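You operate a simulated robot arm through the tools that you are given. There is no shell and no other tool.

You run a simulated robot arm. Do the job below in one go: nothing can be reset, and whatever is moved stays where it is left.

## Task
Test the blue earpiece in the microphone that is plugged to the tester.
Fine: level at medium, hold the tone key till it shows TONE, tester off again; the earpiece stays in.

The check looks at the end state, three seconds after you hand in, the way a careful person would. Anything else that was tipped, shoved, dropped, spilled or broken makes it a failure.

## Robot
A 7-joint arm with a two-finger parallel gripper, fixed in place. Base frame: the origin is on the floor under the middle of its stand, x ahead of it, y to its left, z up; the work surface is at about z = 800. Units: mm, degrees, N and s.
With the tool pointing down near the work surface it reaches from about 440 to 920 mm from the base axis. Its first joint turns from -143.0 to 143.0 degrees. Payload 3 kg.
The tool frame sits at the grasp point between the pads (the TCP): z along the fingers, y along the line on which they close. The tips reach 30 mm beyond it. Largest opening 94 mm; finger width 28, thickness 10; the body of the gripper, 50 by 96 mm, starts 55 mm behind the TCP.
Orientation is that of the tool frame in the base frame, as a unit quaternion [w, x, y, z]. With the fingers straight down and closing along the base's y, the tool's x points along the base's -x, its y along +y and its z along -z.

## Interface
- The arm moves only by the tool arm_command. Its argument "commands" is a list of rows, each a list of 3 entries, a list of its own where there are three numbers: the turn, a rotation vector about the base's x, y, z in degrees, then the shift along the base's x, y, z in mm, then the opening, from 0 (shut) to 1 (fully open). In form: [[[rx, ry, rz], [x, y, z], grip], ...]. A call has 1 to 20 rows; each row is the pose to reach, as a shift and turn from the pose commanded when the call began. Each row takes 0.2 s and may step no farther than 50 mm and 8.6 degrees from the row before; otherwise, or with a gripper value out of range, the whole call is refused. Where a pose cannot be reached the arm comes as near as it can. A force on the tool above 50 N (or 10 N above the force at the start of the call, whichever is more), or a blocked arm, ends the call early, and 0.2 s more pass. The fingers move at their own pace (about 72 mm/s each) and stop on an object; they squeeze with about 32 N. The grip force told is the motor's: it shows also when the fingers shut on nothing. Time passes only in rows, and 0.2 s behind the last, so rows that repeat a pose let the fingers close. It gives the time, the measured TCP pose, the force on the tool (base axes), the opening and the grip force at its end, in the units of the frame above (readings bear some noise), with the torque about the TCP (base axes, N m) and any sound that the robot's microphone picked up.
- Cameras (640 x 400 px; columns grow to the right, rows downward): "scene" is fixed at [42, -500.9, 1407.8]; the picture's right is [0.92, -0.39, 0.00], its down [-0.18, -0.42, -0.89] and it looks along [0.34, 0.82, -0.46] (base axes); focal length 317 px, centre (320, 200). "wrist" rides on the gripper at [76, 14, -102] in the tool frame; the picture's right is [-0.18, 0.98, 0.00], its down [-0.75, -0.14, -0.64] and it looks along [-0.63, -0.12, 0.77] (tool axes); focal length 243 px, centre (320, 200). There is no depth. A picture from a camera that has moved, and an enlarged one, comes with that camera's place and axes in the base frame and with its lens. The place of the scene camera against the robot may be out by one fixed shift of up to 12 mm in any direction.
- snapshot(camera): a new picture of that camera. The clock stands still meanwhile.
- inspect(camera, box): a new picture of the part [left, top, right, bottom] of that camera's present view, enlarged. The clock stands still meanwhile.
- job_done(): hands the job in; it is judged then, once.

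Nothing tells you positions but the pictures and the camera data. Unless the task says otherwise, let go and move clear before handing in.

The tools are called after "Request:" by a JSON object that holds its "op" and its "data". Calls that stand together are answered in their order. arm_command: Moves the arm, as the interface text tells. Its arguments: {"type":"object","properties":{"commands":{"type":"array"}},"required":["commands"]} The other tools are called the same way: snapshot (camera) takes a picture; inspect (camera, box) takes an enlarged picture of a part of a camera's view; job_done () hands the job in.

At the start:

```text
time: 0.0
eef_pos: [443.8, 425.9, 1141.2]
orientation: [-0.001, 0.0, 1.0, 0.0]
force: [0.0, -0.5, 1.2]
ft_torque: [0.0, -0.02, -0.03]
width: 94.0
gripper_force: 0.0
```

scene: 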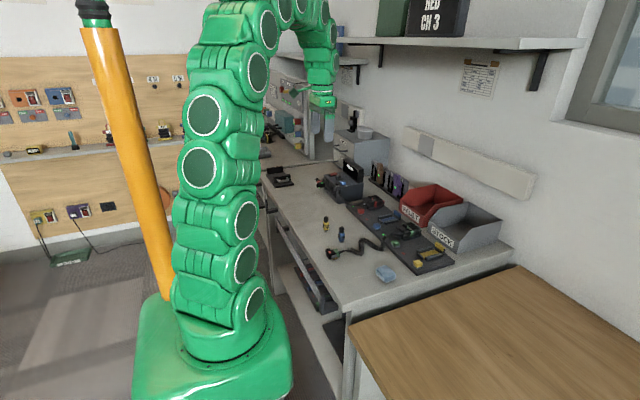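
wrist: 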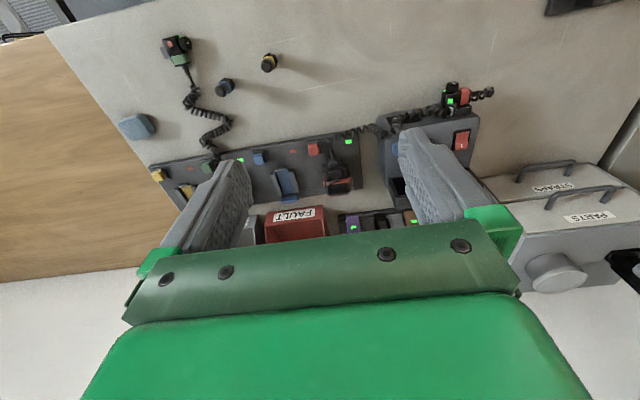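

I see a workbench with a tester, microphones on coiled cords, small plug-like parts (blue and yellow earpieces) and bins. I'll look closer before moving anything.

Request:
{"op": "inspect", "data": {"camera": "scene", "box": [240, 120, 400, 220]}}

Request:
{"op": "inspect", "data": {"camera": "scene", "box": [300, 180, 480, 292]}}

Request:
{"op": "inspect", "data": {"camera": "wrist", "box": [100, 20, 340, 170]}}

Request:
{"op": "inspect", "data": {"camera": "wrist", "box": [320, 60, 520, 240]}}

Request:
{"op": "inspect", "data": {"camera": "scene", "box": [0, 60, 220, 260]}}

Request:
{"op": "inspect", "data": {"camera": "scene", "box": [400, 0, 520, 120]}}

```text
4.00 times, centred on (320, 170) of scene
camera zoom: at [42.0, -500.9, 1407.8], right [0.92, -0.39, 0.0], down [-0.18, -0.42, -0.89], along [0.34, 0.82, -0.46], focal length 1268 px, centre (320, 320)
```

zoom: 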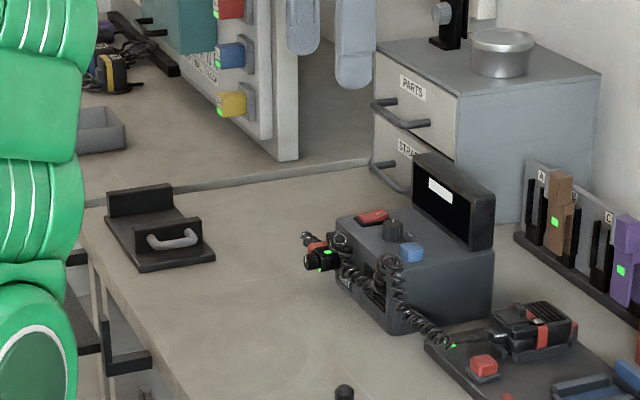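

```text
3.56 times, centred on (390, 236) of scene
camera zoom: at [42.0, -500.9, 1407.8], right [0.92, -0.39, 0.0], down [-0.18, -0.42, -0.89], along [0.34, 0.82, -0.46], focal length 1127 px, centre (71, 72)
```

zoom: 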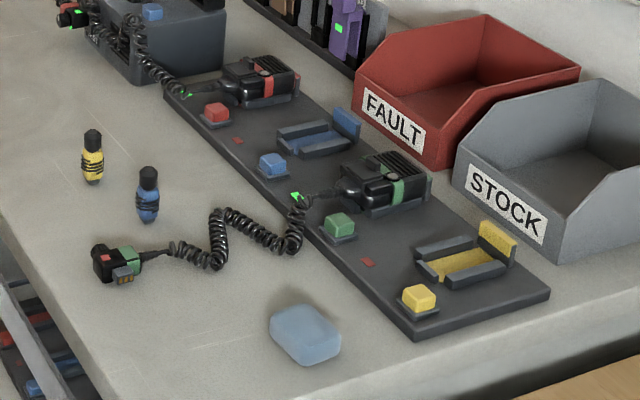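

```text
2.67 times, centred on (220, 95) of wrist
camera zoom: at [367.9, 439.1, 1244.0], right [0.18, 0.98, 0.0], down [0.75, -0.14, 0.64], along [0.63, -0.12, -0.77], focal length 647 px, centre (587, 480)
```

zoom: 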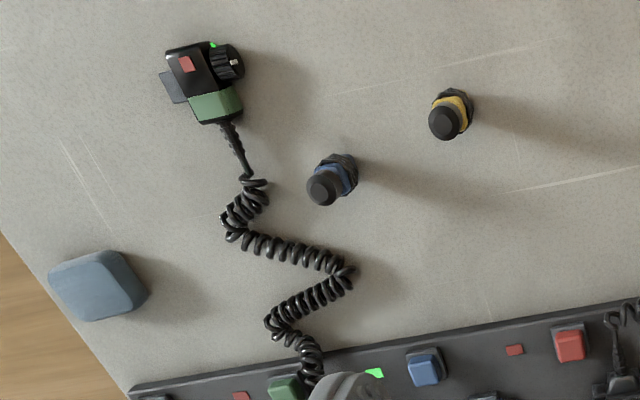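

```text
2.22 times, centred on (420, 150) of wrist
camera zoom: at [367.9, 439.1, 1244.0], right [0.18, 0.98, 0.0], down [0.75, -0.14, 0.64], along [0.63, -0.12, -0.77], focal length 539 px, centre (98, 311)
```

zoom: 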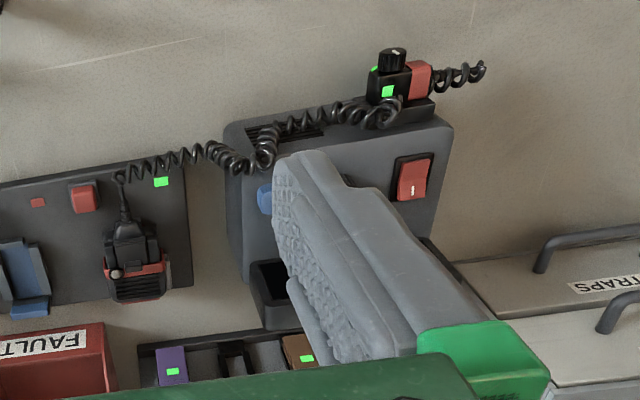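

```text
2.00 times, centred on (110, 160) of scene
camera zoom: at [42.0, -500.9, 1407.8], right [0.92, -0.39, 0.0], down [-0.18, -0.42, -0.89], along [0.34, 0.82, -0.46], focal length 634 px, centre (740, 280)
```

zoom: 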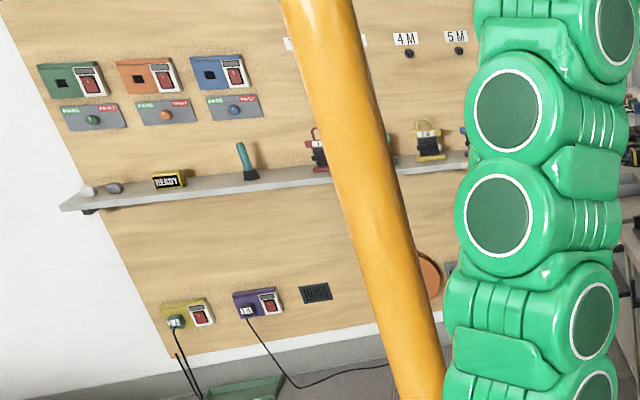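

```text
3.33 times, centred on (460, 60) of scene
camera zoom: at [42.0, -500.9, 1407.8], right [0.92, -0.39, 0.0], down [-0.18, -0.42, -0.89], along [0.34, 0.82, -0.46], focal length 1057 px, centre (-147, 667)
```

zoom: 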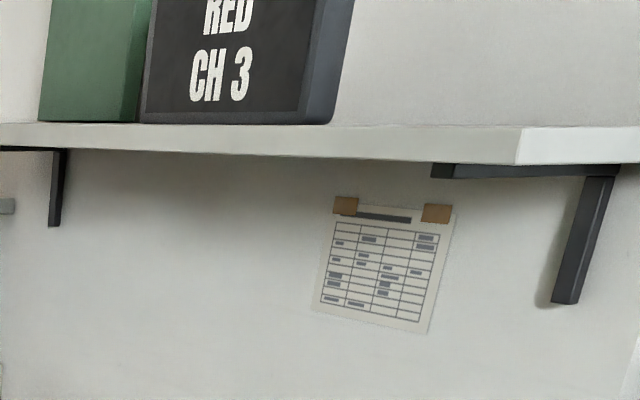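

The bench has a tester (red rocker, knob, blue key, display) with a red-band connector at its front, a plate with two docked units, and a blue and a yellow piece standing near x≈450. I'll bring the camera closer to the tester, staying high.

Request:
{"op": "arm_command", "data": {"commands": [[[0, 0, 0], [-5, 40, -10], 1], [[0, 0, 0], [-10, 80, -20], 1], [[0, 0, 0], [-15, 120, -40], 1], [[0, 0, 0], [-20, 150, -60], 1]]}}

Request:
{"op": "snapshot", "data": {"camera": "wrist"}}

Request:
{"op": "snapshot", "data": {"camera": "scene"}}

```text
time: 1.0
eef_pos: [425.8, 576.4, 1079.9]
orientation: [0.0, -0.001, 1.0, 0.0]
force: [0.3, 0.3, 0.4]
ft_torque: [0.03, -0.03, -0.01]
width: 94.2
gripper_force: 0.0
```

```text
taken
camera wrist: at [348.4, 590.1, 1183.7], right [0.18, 0.98, 0.0], down [0.75, -0.14, 0.64], along [0.63, -0.12, -0.77], focal length 243 px, centre (320, 200)
```

wrist: 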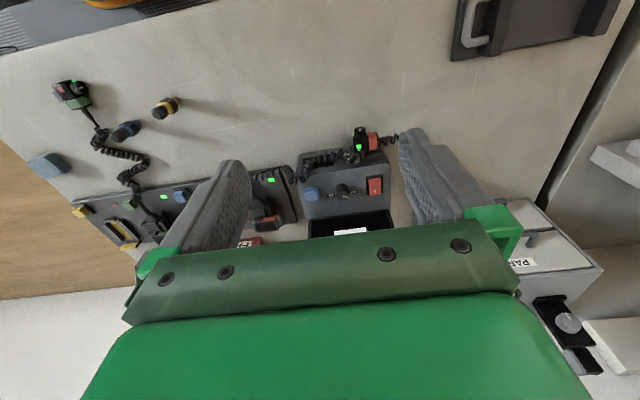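

```text
taken
```

scene: 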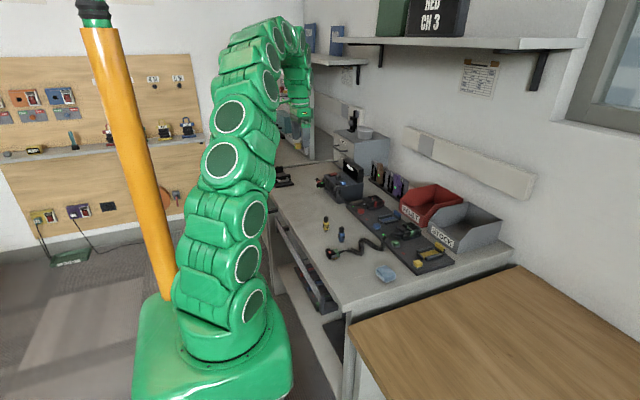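

Request:
{"op": "inspect", "data": {"camera": "wrist", "box": [290, 110, 410, 240]}}

Request:
{"op": "inspect", "data": {"camera": "wrist", "box": [240, 110, 340, 250]}}

Request:
{"op": "inspect", "data": {"camera": "wrist", "box": [40, 70, 220, 250]}}

Request:
{"op": "inspect", "data": {"camera": "wrist", "box": [400, 0, 640, 150]}}

Request:
{"op": "inspect", "data": {"camera": "scene", "box": [260, 60, 420, 220]}}

```text
3.08 times, centred on (350, 175) of wrist
camera zoom: at [348.4, 590.1, 1183.7], right [0.18, 0.98, 0.0], down [0.75, -0.14, 0.64], along [0.63, -0.12, -0.77], focal length 746 px, centre (228, 277)
```

zoom: 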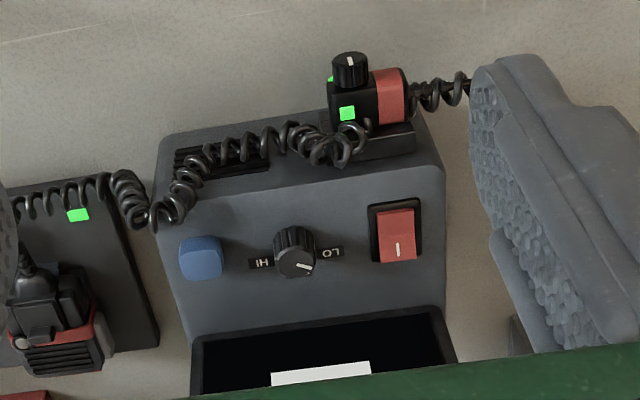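

```text
2.86 times, centred on (290, 180) of wrist
camera zoom: at [348.4, 590.1, 1183.7], right [0.18, 0.98, 0.0], down [0.75, -0.14, 0.64], along [0.63, -0.12, -0.77], focal length 693 px, centre (406, 257)
```

zoom: 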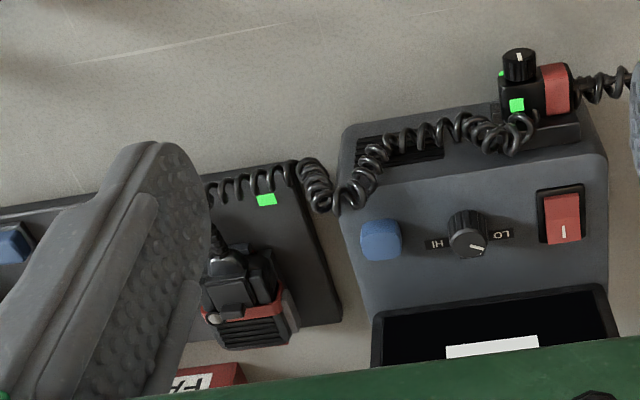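

```text
2.22 times, centred on (130, 160) of wrist
camera zoom: at [348.4, 590.1, 1183.7], right [0.18, 0.98, 0.0], down [0.75, -0.14, 0.64], along [0.63, -0.12, -0.77], focal length 539 px, centre (742, 289)
```

zoom: 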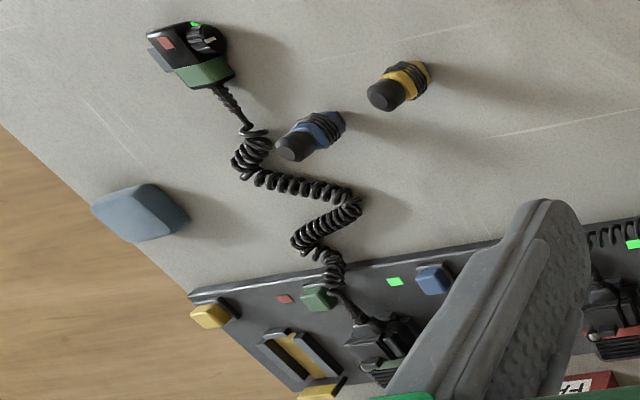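

```text
2.67 times, centred on (520, 75) of wrist
camera zoom: at [348.4, 590.1, 1183.7], right [0.18, 0.98, 0.0], down [0.75, -0.14, 0.64], along [0.63, -0.12, -0.77], focal length 647 px, centre (-213, 533)
```

zoom: 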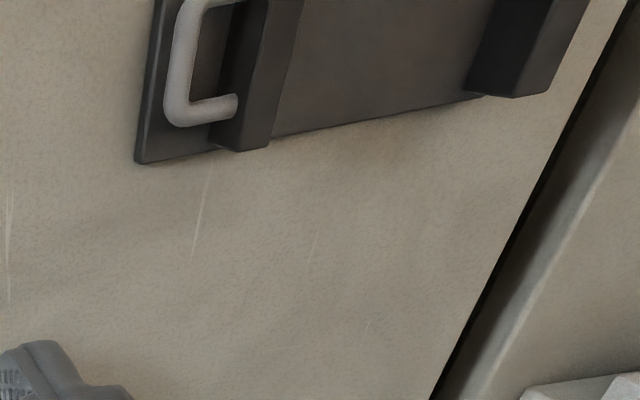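

```text
2.50 times, centred on (340, 140) of scene
camera zoom: at [42.0, -500.9, 1407.8], right [0.92, -0.39, 0.0], down [-0.18, -0.42, -0.89], along [0.34, 0.82, -0.46], focal length 792 px, centre (270, 350)
```

zoom: 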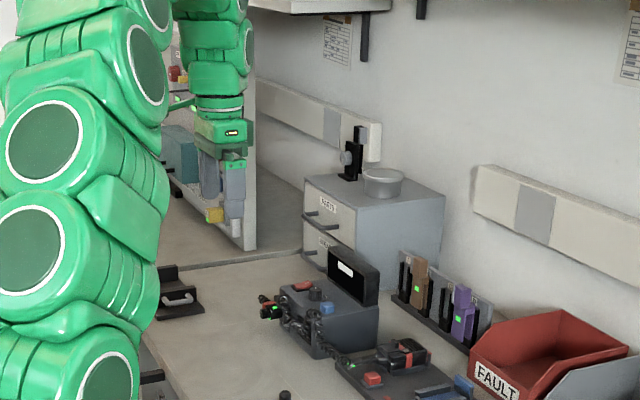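

The tester's top shows a blue key, a LO–HI knob and a red rocker, and the coil from the red-band connector on the tester leads to the red-band unit on the plate. Next I'll get close views of that unit and the earpieces.

Request:
{"op": "arm_command", "data": {"commands": [[[0, 0, 0], [5, -45, -10], 1], [[0, 0, 0], [20, -90, -20], 1], [[0, 0, 0], [50, -130, -40], 1], [[0, 0, 0], [90, -140, -65], 1], [[0, 0, 0], [120, -140, -100], 1], [[0, 0, 0], [130, -140, -130], 1]]}}

Request:
{"op": "snapshot", "data": {"camera": "wrist"}}

Request:
{"op": "inspect", "data": {"camera": "wrist", "box": [220, 60, 420, 220]}}

```text
refused: row 3 steps farther than a row can; nothing moved
```

```text
taken
camera wrist: at [348.4, 590.1, 1183.7], right [0.18, 0.98, 0.0], down [0.75, -0.14, 0.64], along [0.63, -0.12, -0.77], focal length 243 px, centre (320, 200)
```

wrist: 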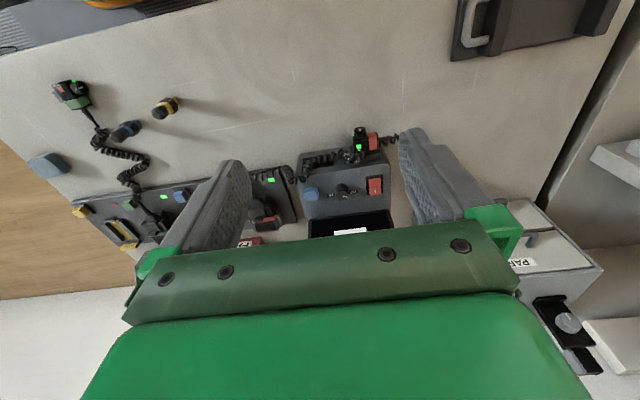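

```text
2.50 times, centred on (320, 140) of wrist
camera zoom: at [348.4, 590.1, 1183.7], right [0.18, 0.98, 0.0], down [0.75, -0.14, 0.64], along [0.63, -0.12, -0.77], focal length 606 px, centre (320, 350)
```

zoom: 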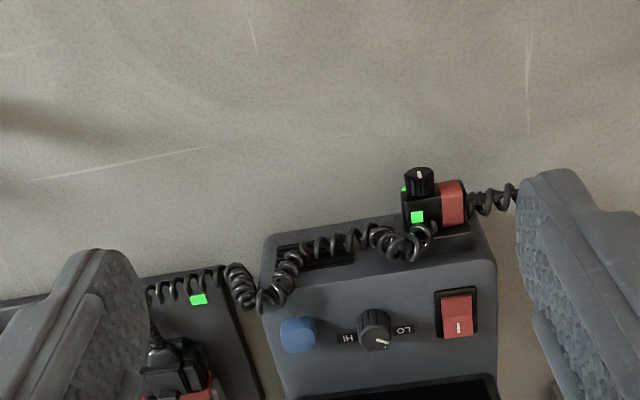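

The call was refused because one step was too long, so nothing moved. I'll send the same path over the red unit on the plate again in smaller steps.

Request:
{"op": "arm_command", "data": {"commands": [[[0, 0, 0], [5, -40, -8], 1], [[0, 0, 0], [15, -80, -16], 1], [[0, 0, 0], [35, -115, -30], 1], [[0, 0, 0], [65, -135, -50], 1], [[0, 0, 0], [95, -140, -75], 1], [[0, 0, 0], [120, -140, -105], 1], [[0, 0, 0], [130, -140, -130], 1]]}}

Request:
{"op": "snapshot", "data": {"camera": "wrist"}}

Request:
{"op": "inspect", "data": {"camera": "wrist", "box": [220, 60, 420, 220]}}

```text
time: 2.6
eef_pos: [555.8, 436.6, 952.2]
orientation: [-0.001, 0.0, 1.0, 0.0]
force: [0.3, 0.2, 1.2]
ft_torque: [0.0, 0.01, -0.01]
width: 93.8
gripper_force: 0.1
```

```text
taken
camera wrist: at [479.0, 450.3, 1054.7], right [0.18, 0.98, 0.0], down [0.75, -0.14, 0.64], along [0.63, -0.12, -0.77], focal length 243 px, centre (320, 200)
```

wrist: 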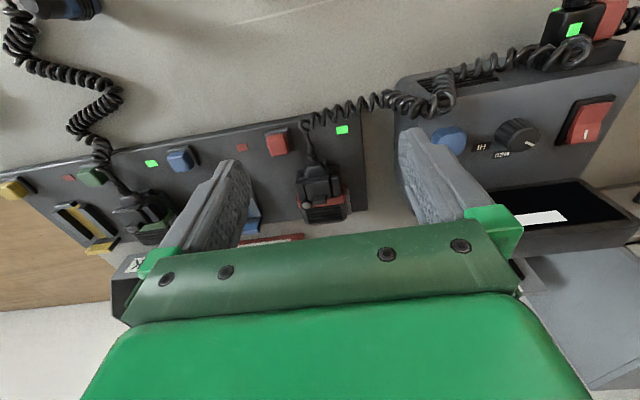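

```text
2.50 times, centred on (320, 140) of wrist
camera zoom: at [479.0, 450.3, 1054.7], right [0.18, 0.98, 0.0], down [0.75, -0.14, 0.64], along [0.63, -0.12, -0.77], focal length 606 px, centre (320, 350)
```

zoom: 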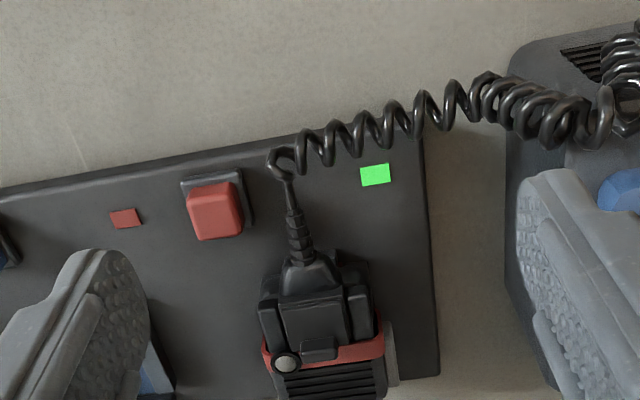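

The red unit on the plate has ribs, a red band, a boot with the cord and a small round silver detail. I'll zoom in on it.

Request:
{"op": "inspect", "data": {"camera": "wrist", "box": [285, 140, 365, 225]}}

Request:
{"op": "inspect", "data": {"camera": "wrist", "box": [0, 130, 200, 260]}}

Request:
{"op": "inspect", "data": {"camera": "wrist", "box": [480, 0, 640, 240]}}

Request:
{"op": "inspect", "data": {"camera": "scene", "box": [310, 190, 440, 272]}}

Request:
{"op": "inspect", "data": {"camera": "scene", "box": [310, 150, 420, 219]}}

```text
4.71 times, centred on (325, 182) of wrist
camera zoom: at [479.0, 450.3, 1054.7], right [0.18, 0.98, 0.0], down [0.75, -0.14, 0.64], along [0.63, -0.12, -0.77], focal length 1142 px, centre (296, 282)
```

zoom: 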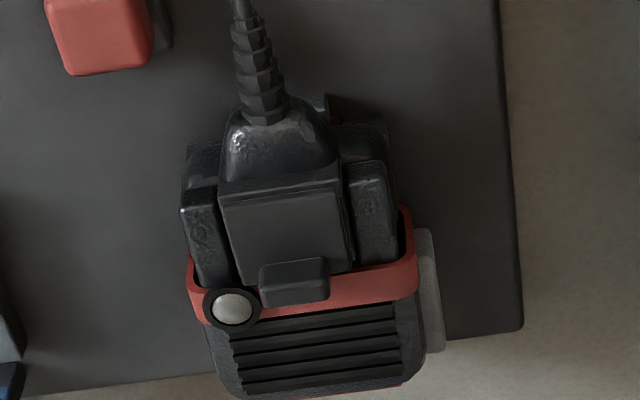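

```text
3.08 times, centred on (100, 195) of wrist
camera zoom: at [479.0, 450.3, 1054.7], right [0.18, 0.98, 0.0], down [0.75, -0.14, 0.64], along [0.63, -0.12, -0.77], focal length 746 px, centre (997, 215)
```

zoom: 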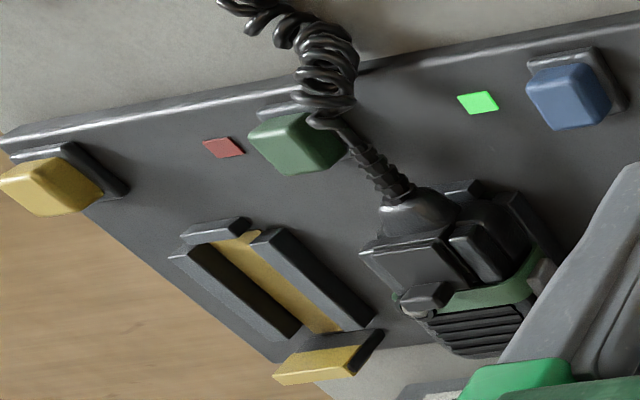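

```text
1.67 times, centred on (560, 120) of wrist
camera zoom: at [479.0, 450.3, 1054.7], right [0.18, 0.98, 0.0], down [0.75, -0.14, 0.64], along [0.63, -0.12, -0.77], focal length 404 px, centre (-80, 333)
```

zoom: 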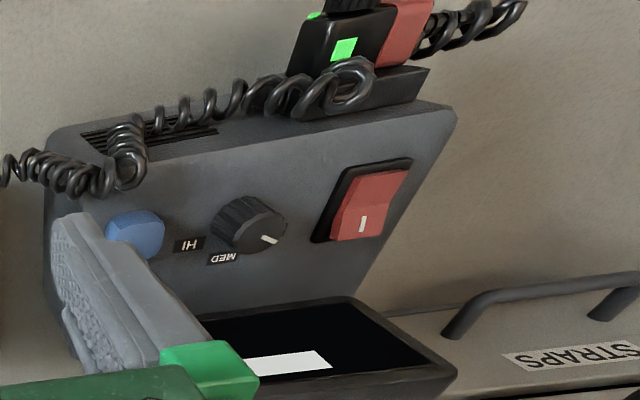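

```text
4.88 times, centred on (375, 231) of scene
camera zoom: at [42.0, -500.9, 1407.8], right [0.92, -0.39, 0.0], down [-0.18, -0.42, -0.89], along [0.34, 0.82, -0.46], focal length 1546 px, centre (52, 49)
```

zoom: 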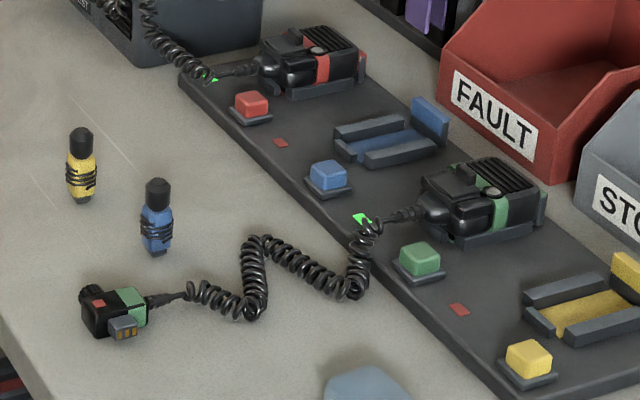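

```text
5.80 times, centred on (365, 184) of scene
camera zoom: at [42.0, -500.9, 1407.8], right [0.92, -0.39, 0.0], down [-0.18, -0.42, -0.89], along [0.34, 0.82, -0.46], focal length 1838 px, centre (59, 290)
```

zoom: 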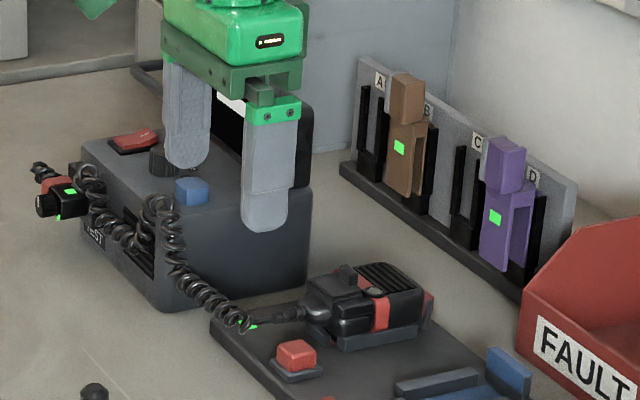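

The plate looks like a dock of four stations. The red unit's cord runs to the connector on the tester, so I take the red unit to be the microphone that's plugged in. Now I'll look closely at the two earpieces.

Request:
{"op": "arm_command", "data": {"commands": [[[0, 0, 0], [-30, -24, 10], 1], [[0, 0, 0], [-60, -48, 15], 1], [[0, 0, 0], [-90, -73, 15], 1], [[0, 0, 0], [-120, -97, 10], 1], [[0, 0, 0], [-150, -121, 0], 1], [[0, 0, 0], [-180, -146, -15], 1]]}}

Request:
{"op": "snapshot", "data": {"camera": "wrist"}}

Request:
{"op": "inspect", "data": {"camera": "wrist", "box": [240, 80, 440, 220]}}

```text
time: 4.0
eef_pos: [373.8, 289.8, 936.9]
orientation: [0.0, 0.001, 1.0, 0.0]
force: [-0.2, 0.1, 0.0]
ft_torque: [0.01, 0.02, -0.01]
width: 93.9
gripper_force: 0.0
```

```text
taken
camera wrist: at [297.7, 303.7, 1039.6], right [0.18, 0.98, 0.0], down [0.75, -0.14, 0.64], along [0.63, -0.12, -0.77], focal length 243 px, centre (320, 200)
```

wrist: 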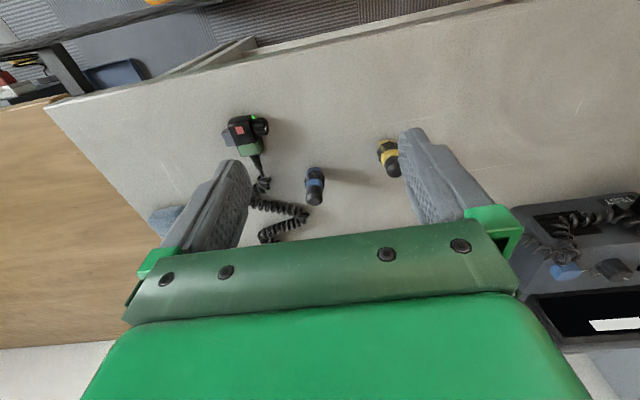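

```text
2.86 times, centred on (340, 150) of wrist
camera zoom: at [297.7, 303.7, 1039.6], right [0.18, 0.98, 0.0], down [0.75, -0.14, 0.64], along [0.63, -0.12, -0.77], focal length 693 px, centre (263, 343)
```

zoom: 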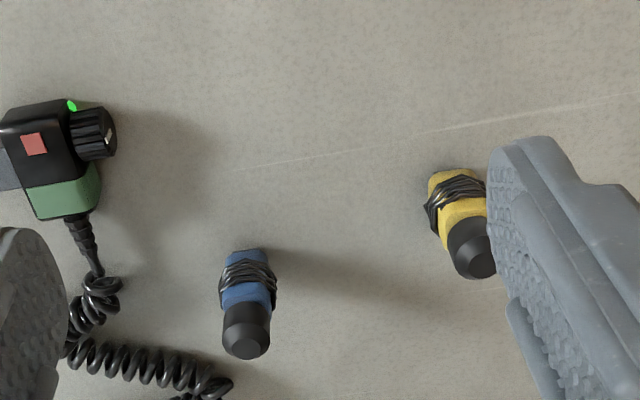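

The two earpieces stand about 52 mm tall, with the blue one near (447, 268). Next I'll look straight down on the red microphone to find its earpiece socket.

Request:
{"op": "arm_command", "data": {"commands": [[[0, 5, 0], [30, 12, 20], 1], [[0, 10, 0], [65, 30, 35], 1], [[0, 15, 0], [100, 50, 40], 1], [[0, 20, 0], [135, 70, 45], 1], [[0, 25, 0], [170, 90, 45], 1], [[0, 30, 0], [205, 105, 45], 1], [[0, 35, 0], [235, 115, 40], 1], [[0, 39, 0], [265, 120, 30], 1]]}}

Request:
{"op": "snapshot", "data": {"camera": "wrist"}}

Request:
{"op": "inspect", "data": {"camera": "wrist", "box": [240, 80, 400, 220]}}

```text
time: 5.8
eef_pos: [571.7, 385.5, 945.1]
orientation: [-0.327, 0.0, 0.945, 0.0]
force: [0.0, 0.5, -0.5]
ft_torque: [0.0, 0.02, -0.01]
width: 93.7
gripper_force: 0.0
out of reach, approached as far as the arm can: row 7, 8
```

```text
taken
camera wrist: at [573.0, 398.6, 1073.3], right [0.14, 0.98, -0.11], down [0.99, -0.14, 0.04], along [0.02, -0.12, -0.99], focal length 243 px, centre (320, 200)
```

wrist: 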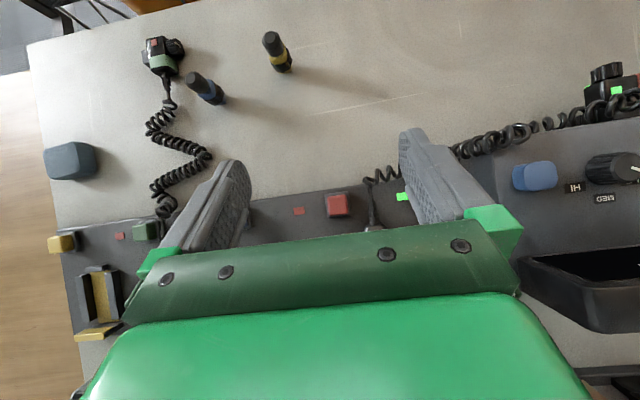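

```text
2.86 times, centred on (320, 150) of wrist
camera zoom: at [573.0, 398.6, 1073.3], right [0.14, 0.98, -0.11], down [0.99, -0.14, 0.04], along [0.02, -0.12, -0.99], focal length 693 px, centre (320, 343)
```

zoom: 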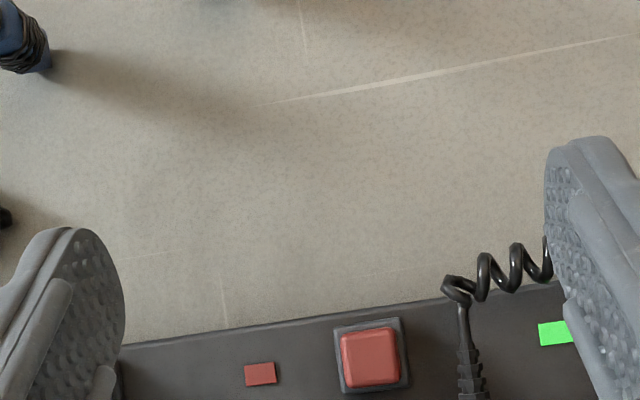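

That tilt ran out of reach before I could see the microphone. I'll return to a vertical tool and then yaw to look at the microphone from the side.

Request:
{"op": "arm_command", "data": {"commands": [[[0, -7, 0], [-15, 0, 5], 1], [[0, -14, 0], [-30, 0, 10], 1], [[0, -21, 0], [-45, 0, 15], 1], [[0, -28, 0], [-60, 0, 20], 1], [[0, -35, 0], [-75, 0, 25], 1], [[0, -39, 0], [-90, 0, 30], 1]]}}

```text
time: 7.2
eef_pos: [481.1, 386.6, 975.9]
orientation: [0.001, 0.0, 1.0, 0.001]
force: [0.5, 0.4, 0.6]
ft_torque: [0.01, 0.0, -0.02]
width: 93.9
gripper_force: 0.1
```

The tool is vertical again at (481, 387, 976). Now I'll yaw by 90° so the camera sits on the −y side and sees the microphone from there.

Request:
{"op": "arm_command", "data": {"commands": [[[0, 0, 8], [0, 0, 10], 1], [[0, 0, 16], [0, -5, 20], 1], [[0, 0, 24], [10, -10, 20], 1], [[0, 0, 32], [20, -20, 20], 1], [[0, 0, 40], [40, -30, 20], 1], [[0, 0, 48], [60, -40, 20], 1], [[0, 0, 56], [80, -50, 15], 1], [[0, 0, 64], [100, -60, 10], 1], [[0, 0, 72], [120, -65, 5], 1], [[0, 0, 80], [140, -70, 0], 1], [[0, 0, 86], [150, -74, -10], 1], [[0, 0, 90], [156, -74, -15], 1]]}}

Request:
{"op": "snapshot", "data": {"camera": "wrist"}}

Request:
{"op": "inspect", "data": {"camera": "wrist", "box": [240, 80, 400, 220]}}

```text
time: 9.8
eef_pos: [637.8, 310.8, 960.3]
orientation: [0.0, 0.708, -0.706, 0.0]
force: [0.5, -0.1, 0.0]
ft_torque: [-0.02, 0.02, 0.01]
width: 94.0
gripper_force: 0.0
```

```text
taken
camera wrist: at [621.5, 234.1, 1064.2], right [-0.98, 0.18, 0.0], down [0.14, 0.75, 0.64], along [0.12, 0.63, -0.77], focal length 243 px, centre (320, 200)
```

wrist: 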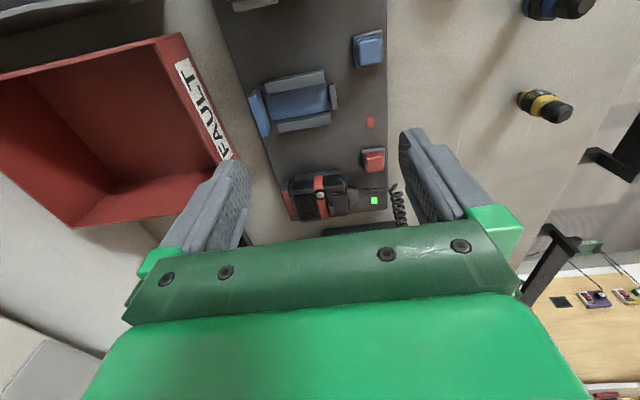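

```text
2.86 times, centred on (320, 150) of wrist
camera zoom: at [621.5, 234.1, 1064.2], right [-0.98, 0.18, 0.0], down [0.14, 0.75, 0.64], along [0.12, 0.63, -0.77], focal length 693 px, centre (320, 343)
```

zoom: 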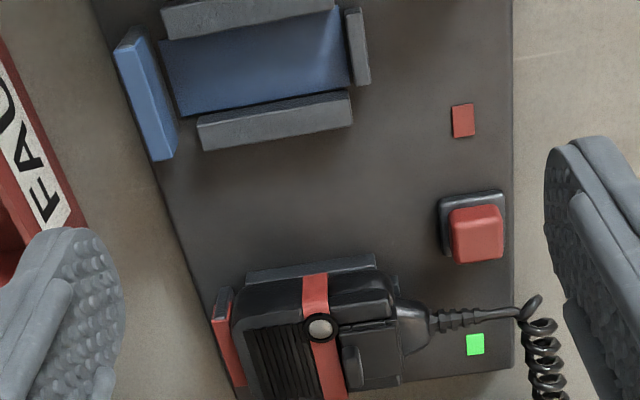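

Request:
{"op": "inspect", "data": {"camera": "wrist", "box": [270, 160, 360, 230]}}

Request:
{"op": "inspect", "data": {"camera": "scene", "box": [350, 180, 410, 220]}}

Request:
{"op": "inspect", "data": {"camera": "scene", "box": [385, 205, 445, 245]}}

Request:
{"op": "inspect", "data": {"camera": "scene", "box": [310, 205, 370, 265]}}

Request:
{"op": "inspect", "data": {"camera": "scene", "box": [310, 165, 370, 205]}}

```text
5.71 times, centred on (315, 195) of wrist
camera zoom: at [621.5, 234.1, 1064.2], right [-0.98, 0.18, 0.0], down [0.14, 0.75, 0.64], along [0.12, 0.63, -0.77], focal length 1386 px, centre (349, 229)
```

zoom: 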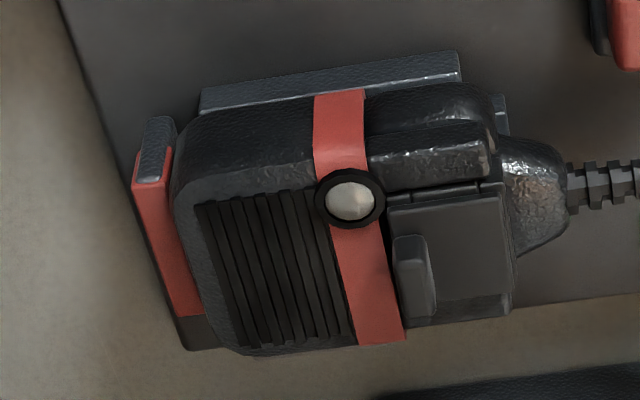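

```text
10.00 times, centred on (380, 200) of scene
camera zoom: at [42.0, -500.9, 1407.8], right [0.92, -0.39, 0.0], down [-0.18, -0.42, -0.89], along [0.34, 0.82, -0.46], focal length 3170 px, centre (-280, 200)
```

zoom: 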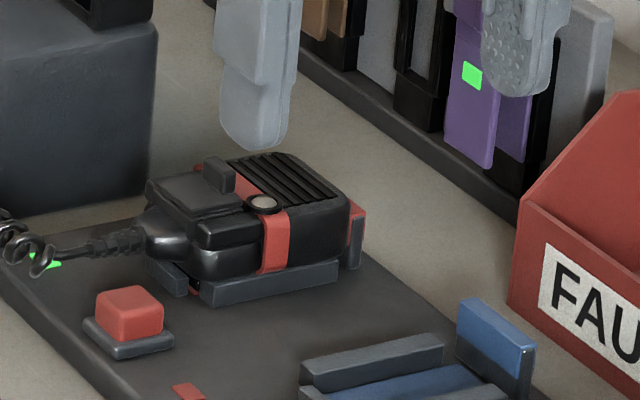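

```text
10.00 times, centred on (415, 225) of scene
camera zoom: at [42.0, -500.9, 1407.8], right [0.92, -0.39, 0.0], down [-0.18, -0.42, -0.89], along [0.34, 0.82, -0.46], focal length 3170 px, centre (-630, -50)
```

zoom: 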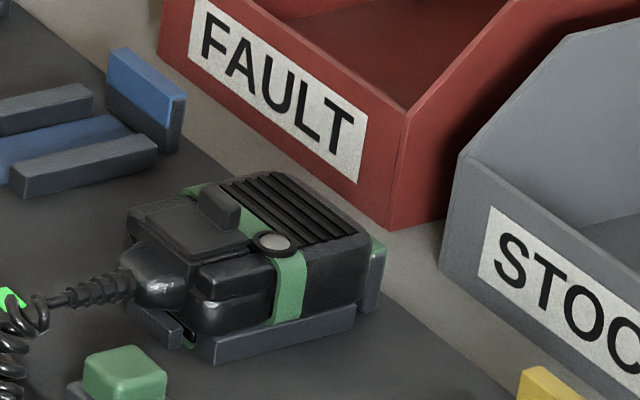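

```text
6.67 times, centred on (340, 235) of scene
camera zoom: at [42.0, -500.9, 1407.8], right [0.92, -0.39, 0.0], down [-0.18, -0.42, -0.89], along [0.34, 0.82, -0.46], focal length 2113 px, centre (187, -33)
```

zoom: 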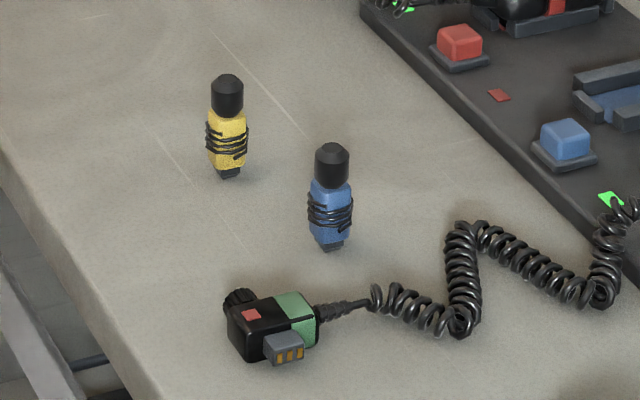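

```text
10.00 times, centred on (340, 185) of scene
camera zoom: at [42.0, -500.9, 1407.8], right [0.92, -0.39, 0.0], down [-0.18, -0.42, -0.89], along [0.34, 0.82, -0.46], focal length 3170 px, centre (120, 350)
```

zoom: 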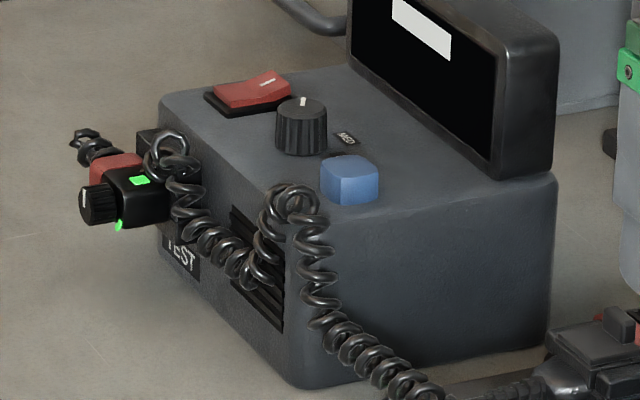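

The microphone's top has what looks like a flap or slide cover with a raised tab, and each earpiece has a dark plug at its lower end. I'll zoom in further on both.

Request:
{"op": "inspect", "data": {"camera": "wrist", "box": [310, 180, 350, 220]}}

Request:
{"op": "inspect", "data": {"camera": "wrist", "box": [284, 175, 334, 225]}}

Request:
{"op": "inspect", "data": {"camera": "scene", "box": [362, 190, 392, 210]}}

Request:
{"op": "inspect", "data": {"camera": "scene", "box": [330, 220, 360, 245]}}

Request:
{"op": "inspect", "data": {"camera": "wrist", "box": [510, 0, 600, 130]}}

```text
10.00 times, centred on (330, 200) of wrist
camera zoom: at [621.5, 234.1, 1064.2], right [-0.98, 0.18, 0.0], down [0.14, 0.75, 0.64], along [0.12, 0.63, -0.77], focal length 2426 px, centre (220, 200)
```

zoom: 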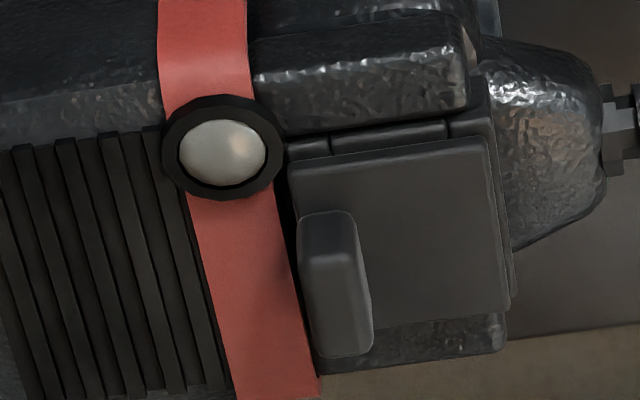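

```text
8.00 times, centred on (309, 200) of wrist
camera zoom: at [621.5, 234.1, 1064.2], right [-0.98, 0.18, 0.0], down [0.14, 0.75, 0.64], along [0.12, 0.63, -0.77], focal length 1941 px, centre (408, 200)
```

zoom: 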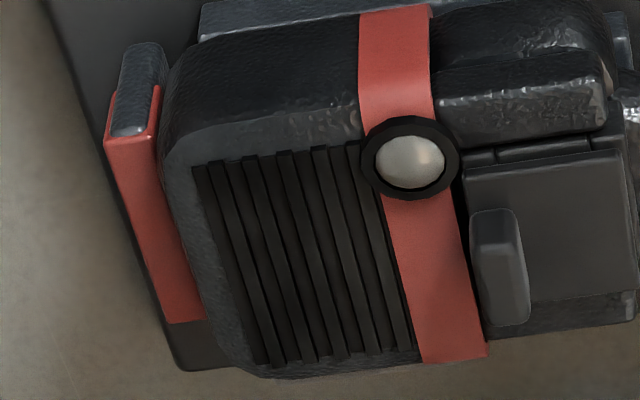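

```text
16.00 times, centred on (377, 200) of scene
camera zoom: at [42.0, -500.9, 1407.8], right [0.92, -0.39, 0.0], down [-0.18, -0.42, -0.89], along [0.34, 0.82, -0.46], focal length 5072 px, centre (-592, 200)
```

zoom: 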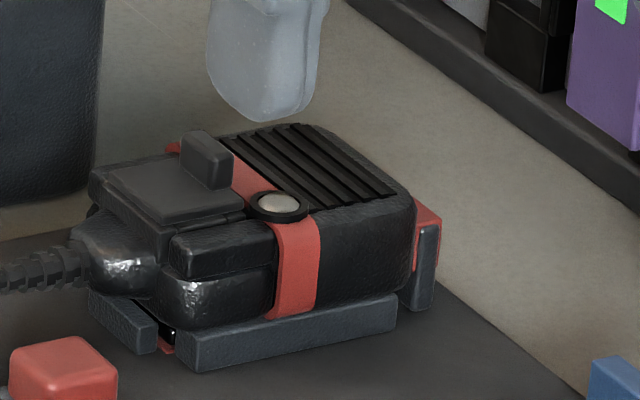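

```text
16.00 times, centred on (345, 232) of scene
camera zoom: at [42.0, -500.9, 1407.8], right [0.92, -0.39, 0.0], down [-0.18, -0.42, -0.89], along [0.34, 0.82, -0.46], focal length 5072 px, centre (-80, -320)
```

zoom: 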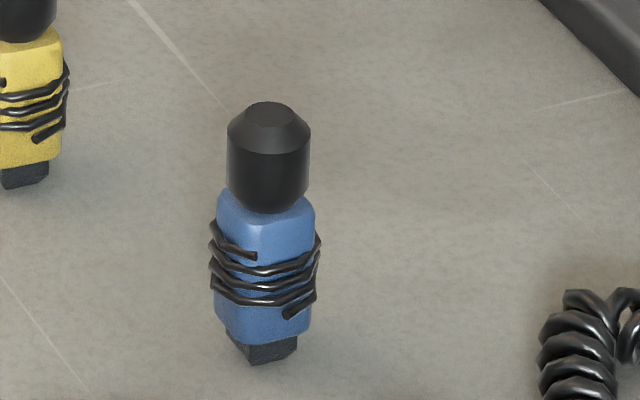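

```text
3.08 times, centred on (555, 65) of wrist
camera zoom: at [621.5, 234.1, 1064.2], right [-0.98, 0.18, 0.0], down [0.14, 0.75, 0.64], along [0.12, 0.63, -0.77], focal length 746 px, centre (-403, 615)
```

zoom: 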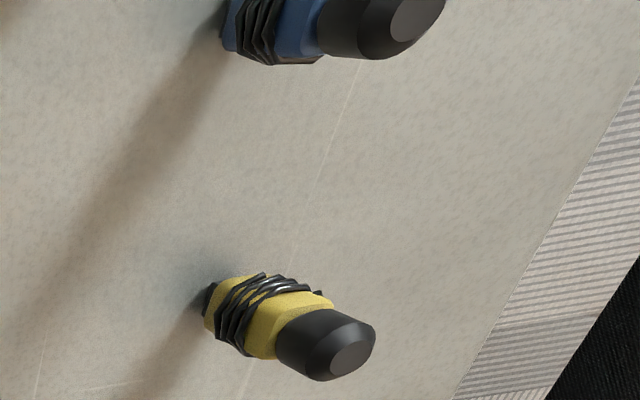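

The flap over the microphone's socket has its hinge barrel along the −y edge and a raised tab near its +x edge. I need exact geometry, so I'll take high-zoom views from other directions, starting from the front.

Request:
{"op": "arm_command", "data": {"commands": [[[0, 0, -8.2], [-8, 12, 5], 1], [[0, 0, -16.4], [-16, 24, 10], 1], [[0, 0, -24.6], [-24, 36, 10], 1], [[0, 0, -32.8], [-32, 48, 10], 1], [[0, 0, -41], [-40, 60, 10], 1], [[0, 0, -49.2], [-48, 68, 10], 1], [[0, 0, -57.4], [-52, 76, 10], 1], [[0, 0, -65.6], [-54, 84, 5], 1], [[0, 0, -73.8], [-56, 92, 0], 1], [[0, 0, -82], [-58, 100, 0], 1], [[0, 0, -90], [-60, 110, 0], 1]]}}

Request:
{"op": "snapshot", "data": {"camera": "wrist"}}

```text
time: 12.2
eef_pos: [576.2, 421.3, 959.3]
orientation: [-0.001, 0.001, 1.0, 0.0]
force: [0.3, -0.6, 0.1]
ft_torque: [-0.03, 0.04, 0.0]
width: 94.1
gripper_force: 0.0
```

```text
taken
camera wrist: at [499.8, 434.9, 1062.9], right [0.19, 0.98, 0.0], down [0.75, -0.14, 0.64], along [0.63, -0.12, -0.77], focal length 243 px, centre (320, 200)
```

wrist: 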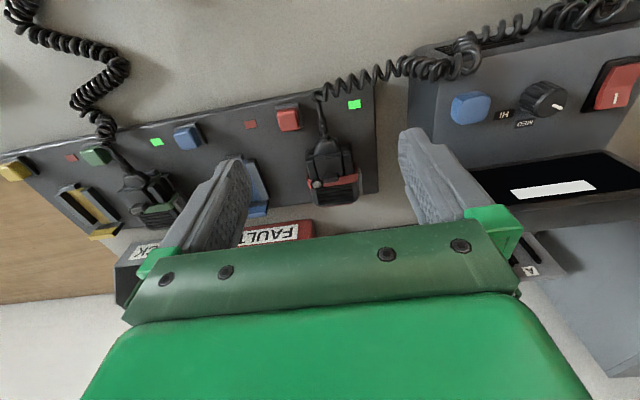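

Request:
{"op": "inspect", "data": {"camera": "wrist", "box": [300, 130, 370, 210]}}

Request:
{"op": "inspect", "data": {"camera": "wrist", "box": [440, 50, 640, 210]}}

Request:
{"op": "inspect", "data": {"camera": "wrist", "box": [310, 150, 350, 195]}}

Request:
{"op": "inspect", "data": {"camera": "wrist", "box": [500, 70, 580, 140]}}

```text
5.00 times, centred on (335, 170) of wrist
camera zoom: at [499.8, 434.9, 1062.9], right [0.19, 0.98, 0.0], down [0.75, -0.14, 0.64], along [0.63, -0.12, -0.77], focal length 1213 px, centre (245, 350)
```

zoom: 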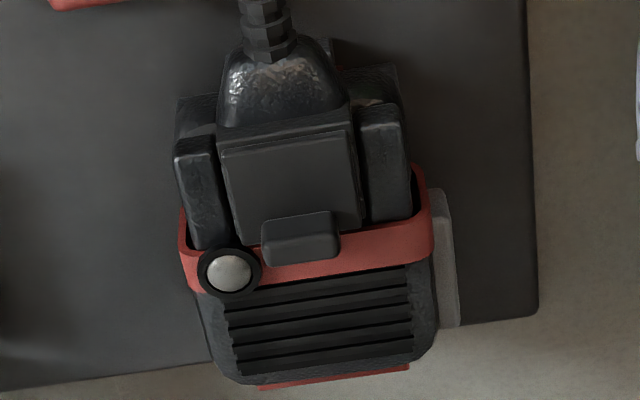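

```text
2.50 times, centred on (540, 130) of wrist
camera zoom: at [499.8, 434.9, 1062.9], right [0.19, 0.98, 0.0], down [0.75, -0.14, 0.64], along [0.63, -0.12, -0.77], focal length 606 px, centre (-230, 375)
```

zoom: 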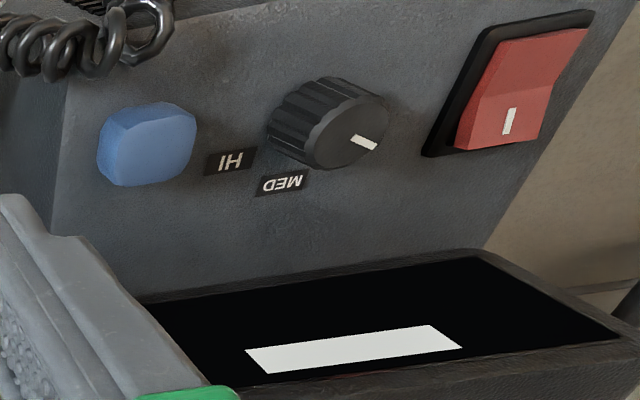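

```text
8.89 times, centred on (330, 172) of wrist
camera zoom: at [499.8, 434.9, 1062.9], right [0.19, 0.98, 0.0], down [0.75, -0.14, 0.64], along [0.63, -0.12, -0.77], focal length 2157 px, centre (231, 444)
```

zoom: 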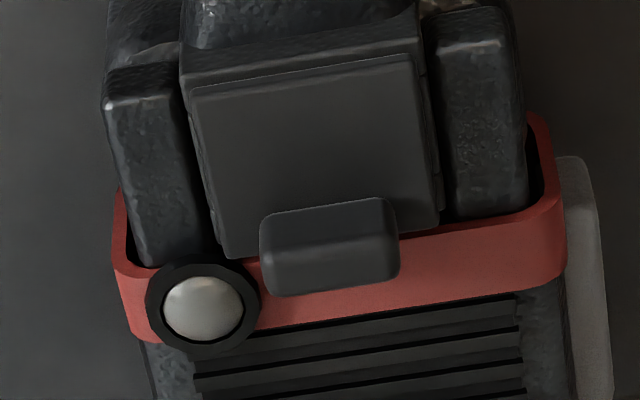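

```text
5.71 times, centred on (540, 105) of wrist
camera zoom: at [499.8, 434.9, 1062.9], right [0.19, 0.98, 0.0], down [0.75, -0.14, 0.64], along [0.63, -0.12, -0.77], focal length 1386 px, centre (-937, 743)
```

zoom: 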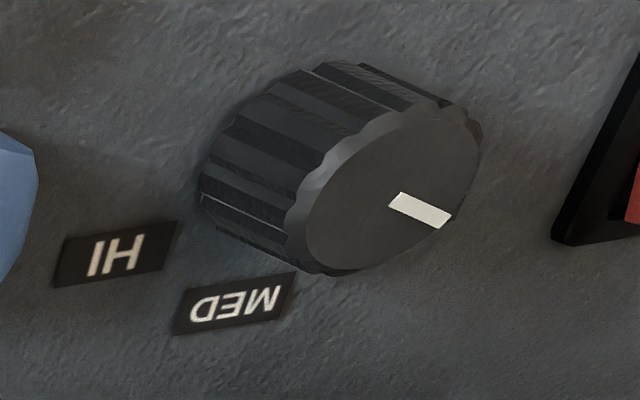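

The tab sits at the flap's +x edge, near its middle. I'll zoom in on the flap's edges to see whether it hinges or slides.

Request:
{"op": "inspect", "data": {"camera": "wrist", "box": [314, 150, 330, 180]}}

Request:
{"op": "inspect", "data": {"camera": "wrist", "box": [328, 150, 346, 180]}}

Request:
{"op": "inspect", "data": {"camera": "wrist", "box": [314, 140, 344, 162]}}

Request:
{"op": "inspect", "data": {"camera": "wrist", "box": [118, 170, 188, 220]}}

```text
13.33 times, centred on (322, 165) of wrist
camera zoom: at [499.8, 434.9, 1062.9], right [0.19, 0.98, 0.0], down [0.75, -0.14, 0.64], along [0.63, -0.12, -0.77], focal length 3235 px, centre (293, 667)
```

zoom: 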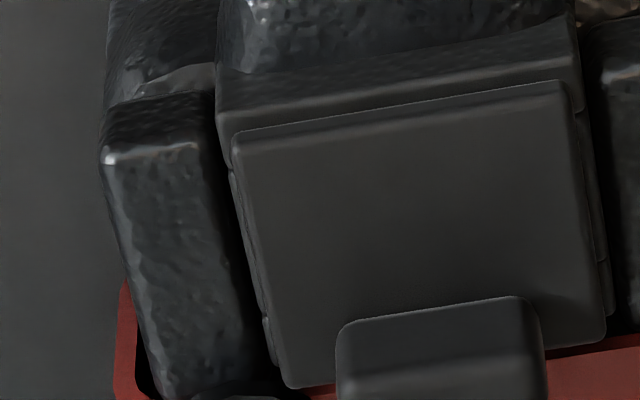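

```text
13.33 times, centred on (337, 165) of wrist
camera zoom: at [499.8, 434.9, 1062.9], right [0.19, 0.98, 0.0], down [0.75, -0.14, 0.64], along [0.63, -0.12, -0.77], focal length 3235 px, centre (93, 667)
```

zoom: 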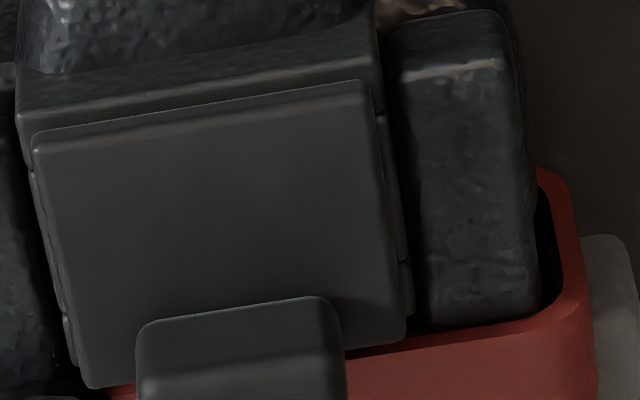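

```text
16.00 times, centred on (329, 151) of wrist
camera zoom: at [499.8, 434.9, 1062.9], right [0.19, 0.98, 0.0], down [0.75, -0.14, 0.64], along [0.63, -0.12, -0.77], focal length 3882 px, centre (176, 984)
```

zoom: 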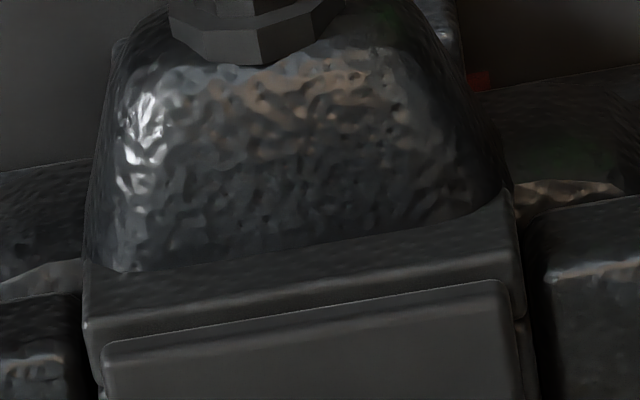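

```text
8.00 times, centred on (153, 195) of wrist
camera zoom: at [499.8, 434.9, 1062.9], right [0.19, 0.98, 0.0], down [0.75, -0.14, 0.64], along [0.63, -0.12, -0.77], focal length 1941 px, centre (1656, 240)
```

zoom: 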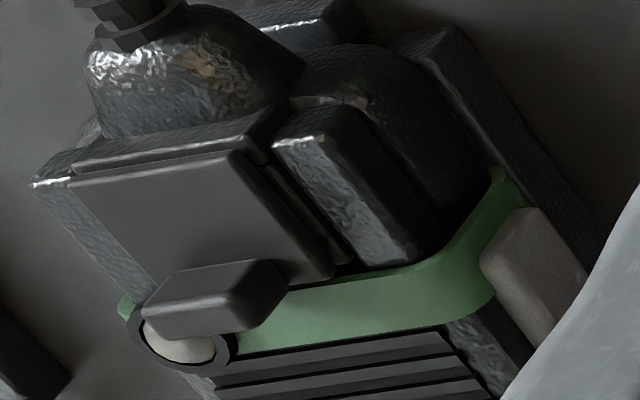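

Request:
{"op": "inspect", "data": {"camera": "scene", "box": [365, 194, 381, 206]}}

Request:
{"op": "inspect", "data": {"camera": "scene", "box": [395, 218, 415, 234]}}

```text
16.00 times, centred on (373, 200) of scene
camera zoom: at [42.0, -500.9, 1407.8], right [0.92, -0.39, 0.0], down [-0.18, -0.42, -0.89], along [0.34, 0.82, -0.46], focal length 5072 px, centre (-528, 200)
```

zoom: 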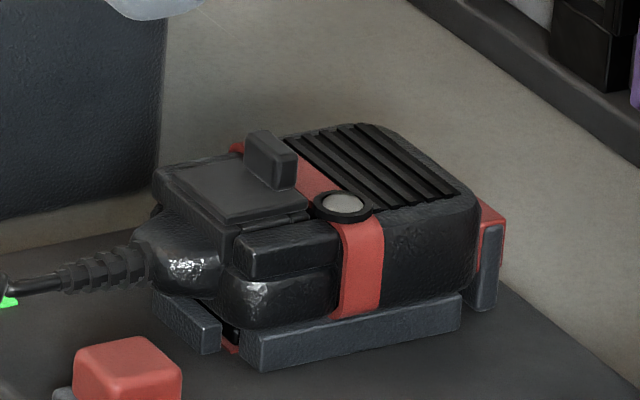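

```text
16.00 times, centred on (405, 226) of scene
camera zoom: at [42.0, -500.9, 1407.8], right [0.92, -0.39, 0.0], down [-0.18, -0.42, -0.89], along [0.34, 0.82, -0.46], focal length 5072 px, centre (-1040, -216)
```

zoom: 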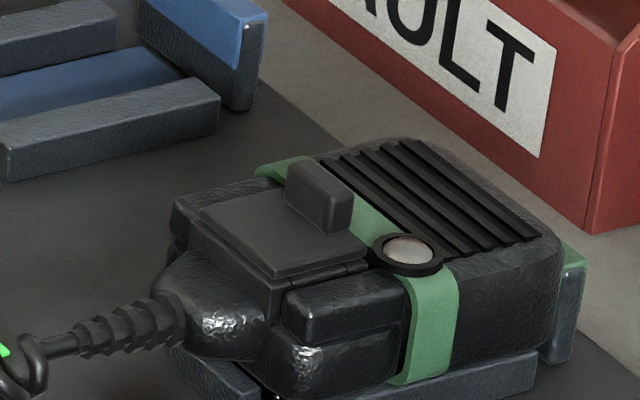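

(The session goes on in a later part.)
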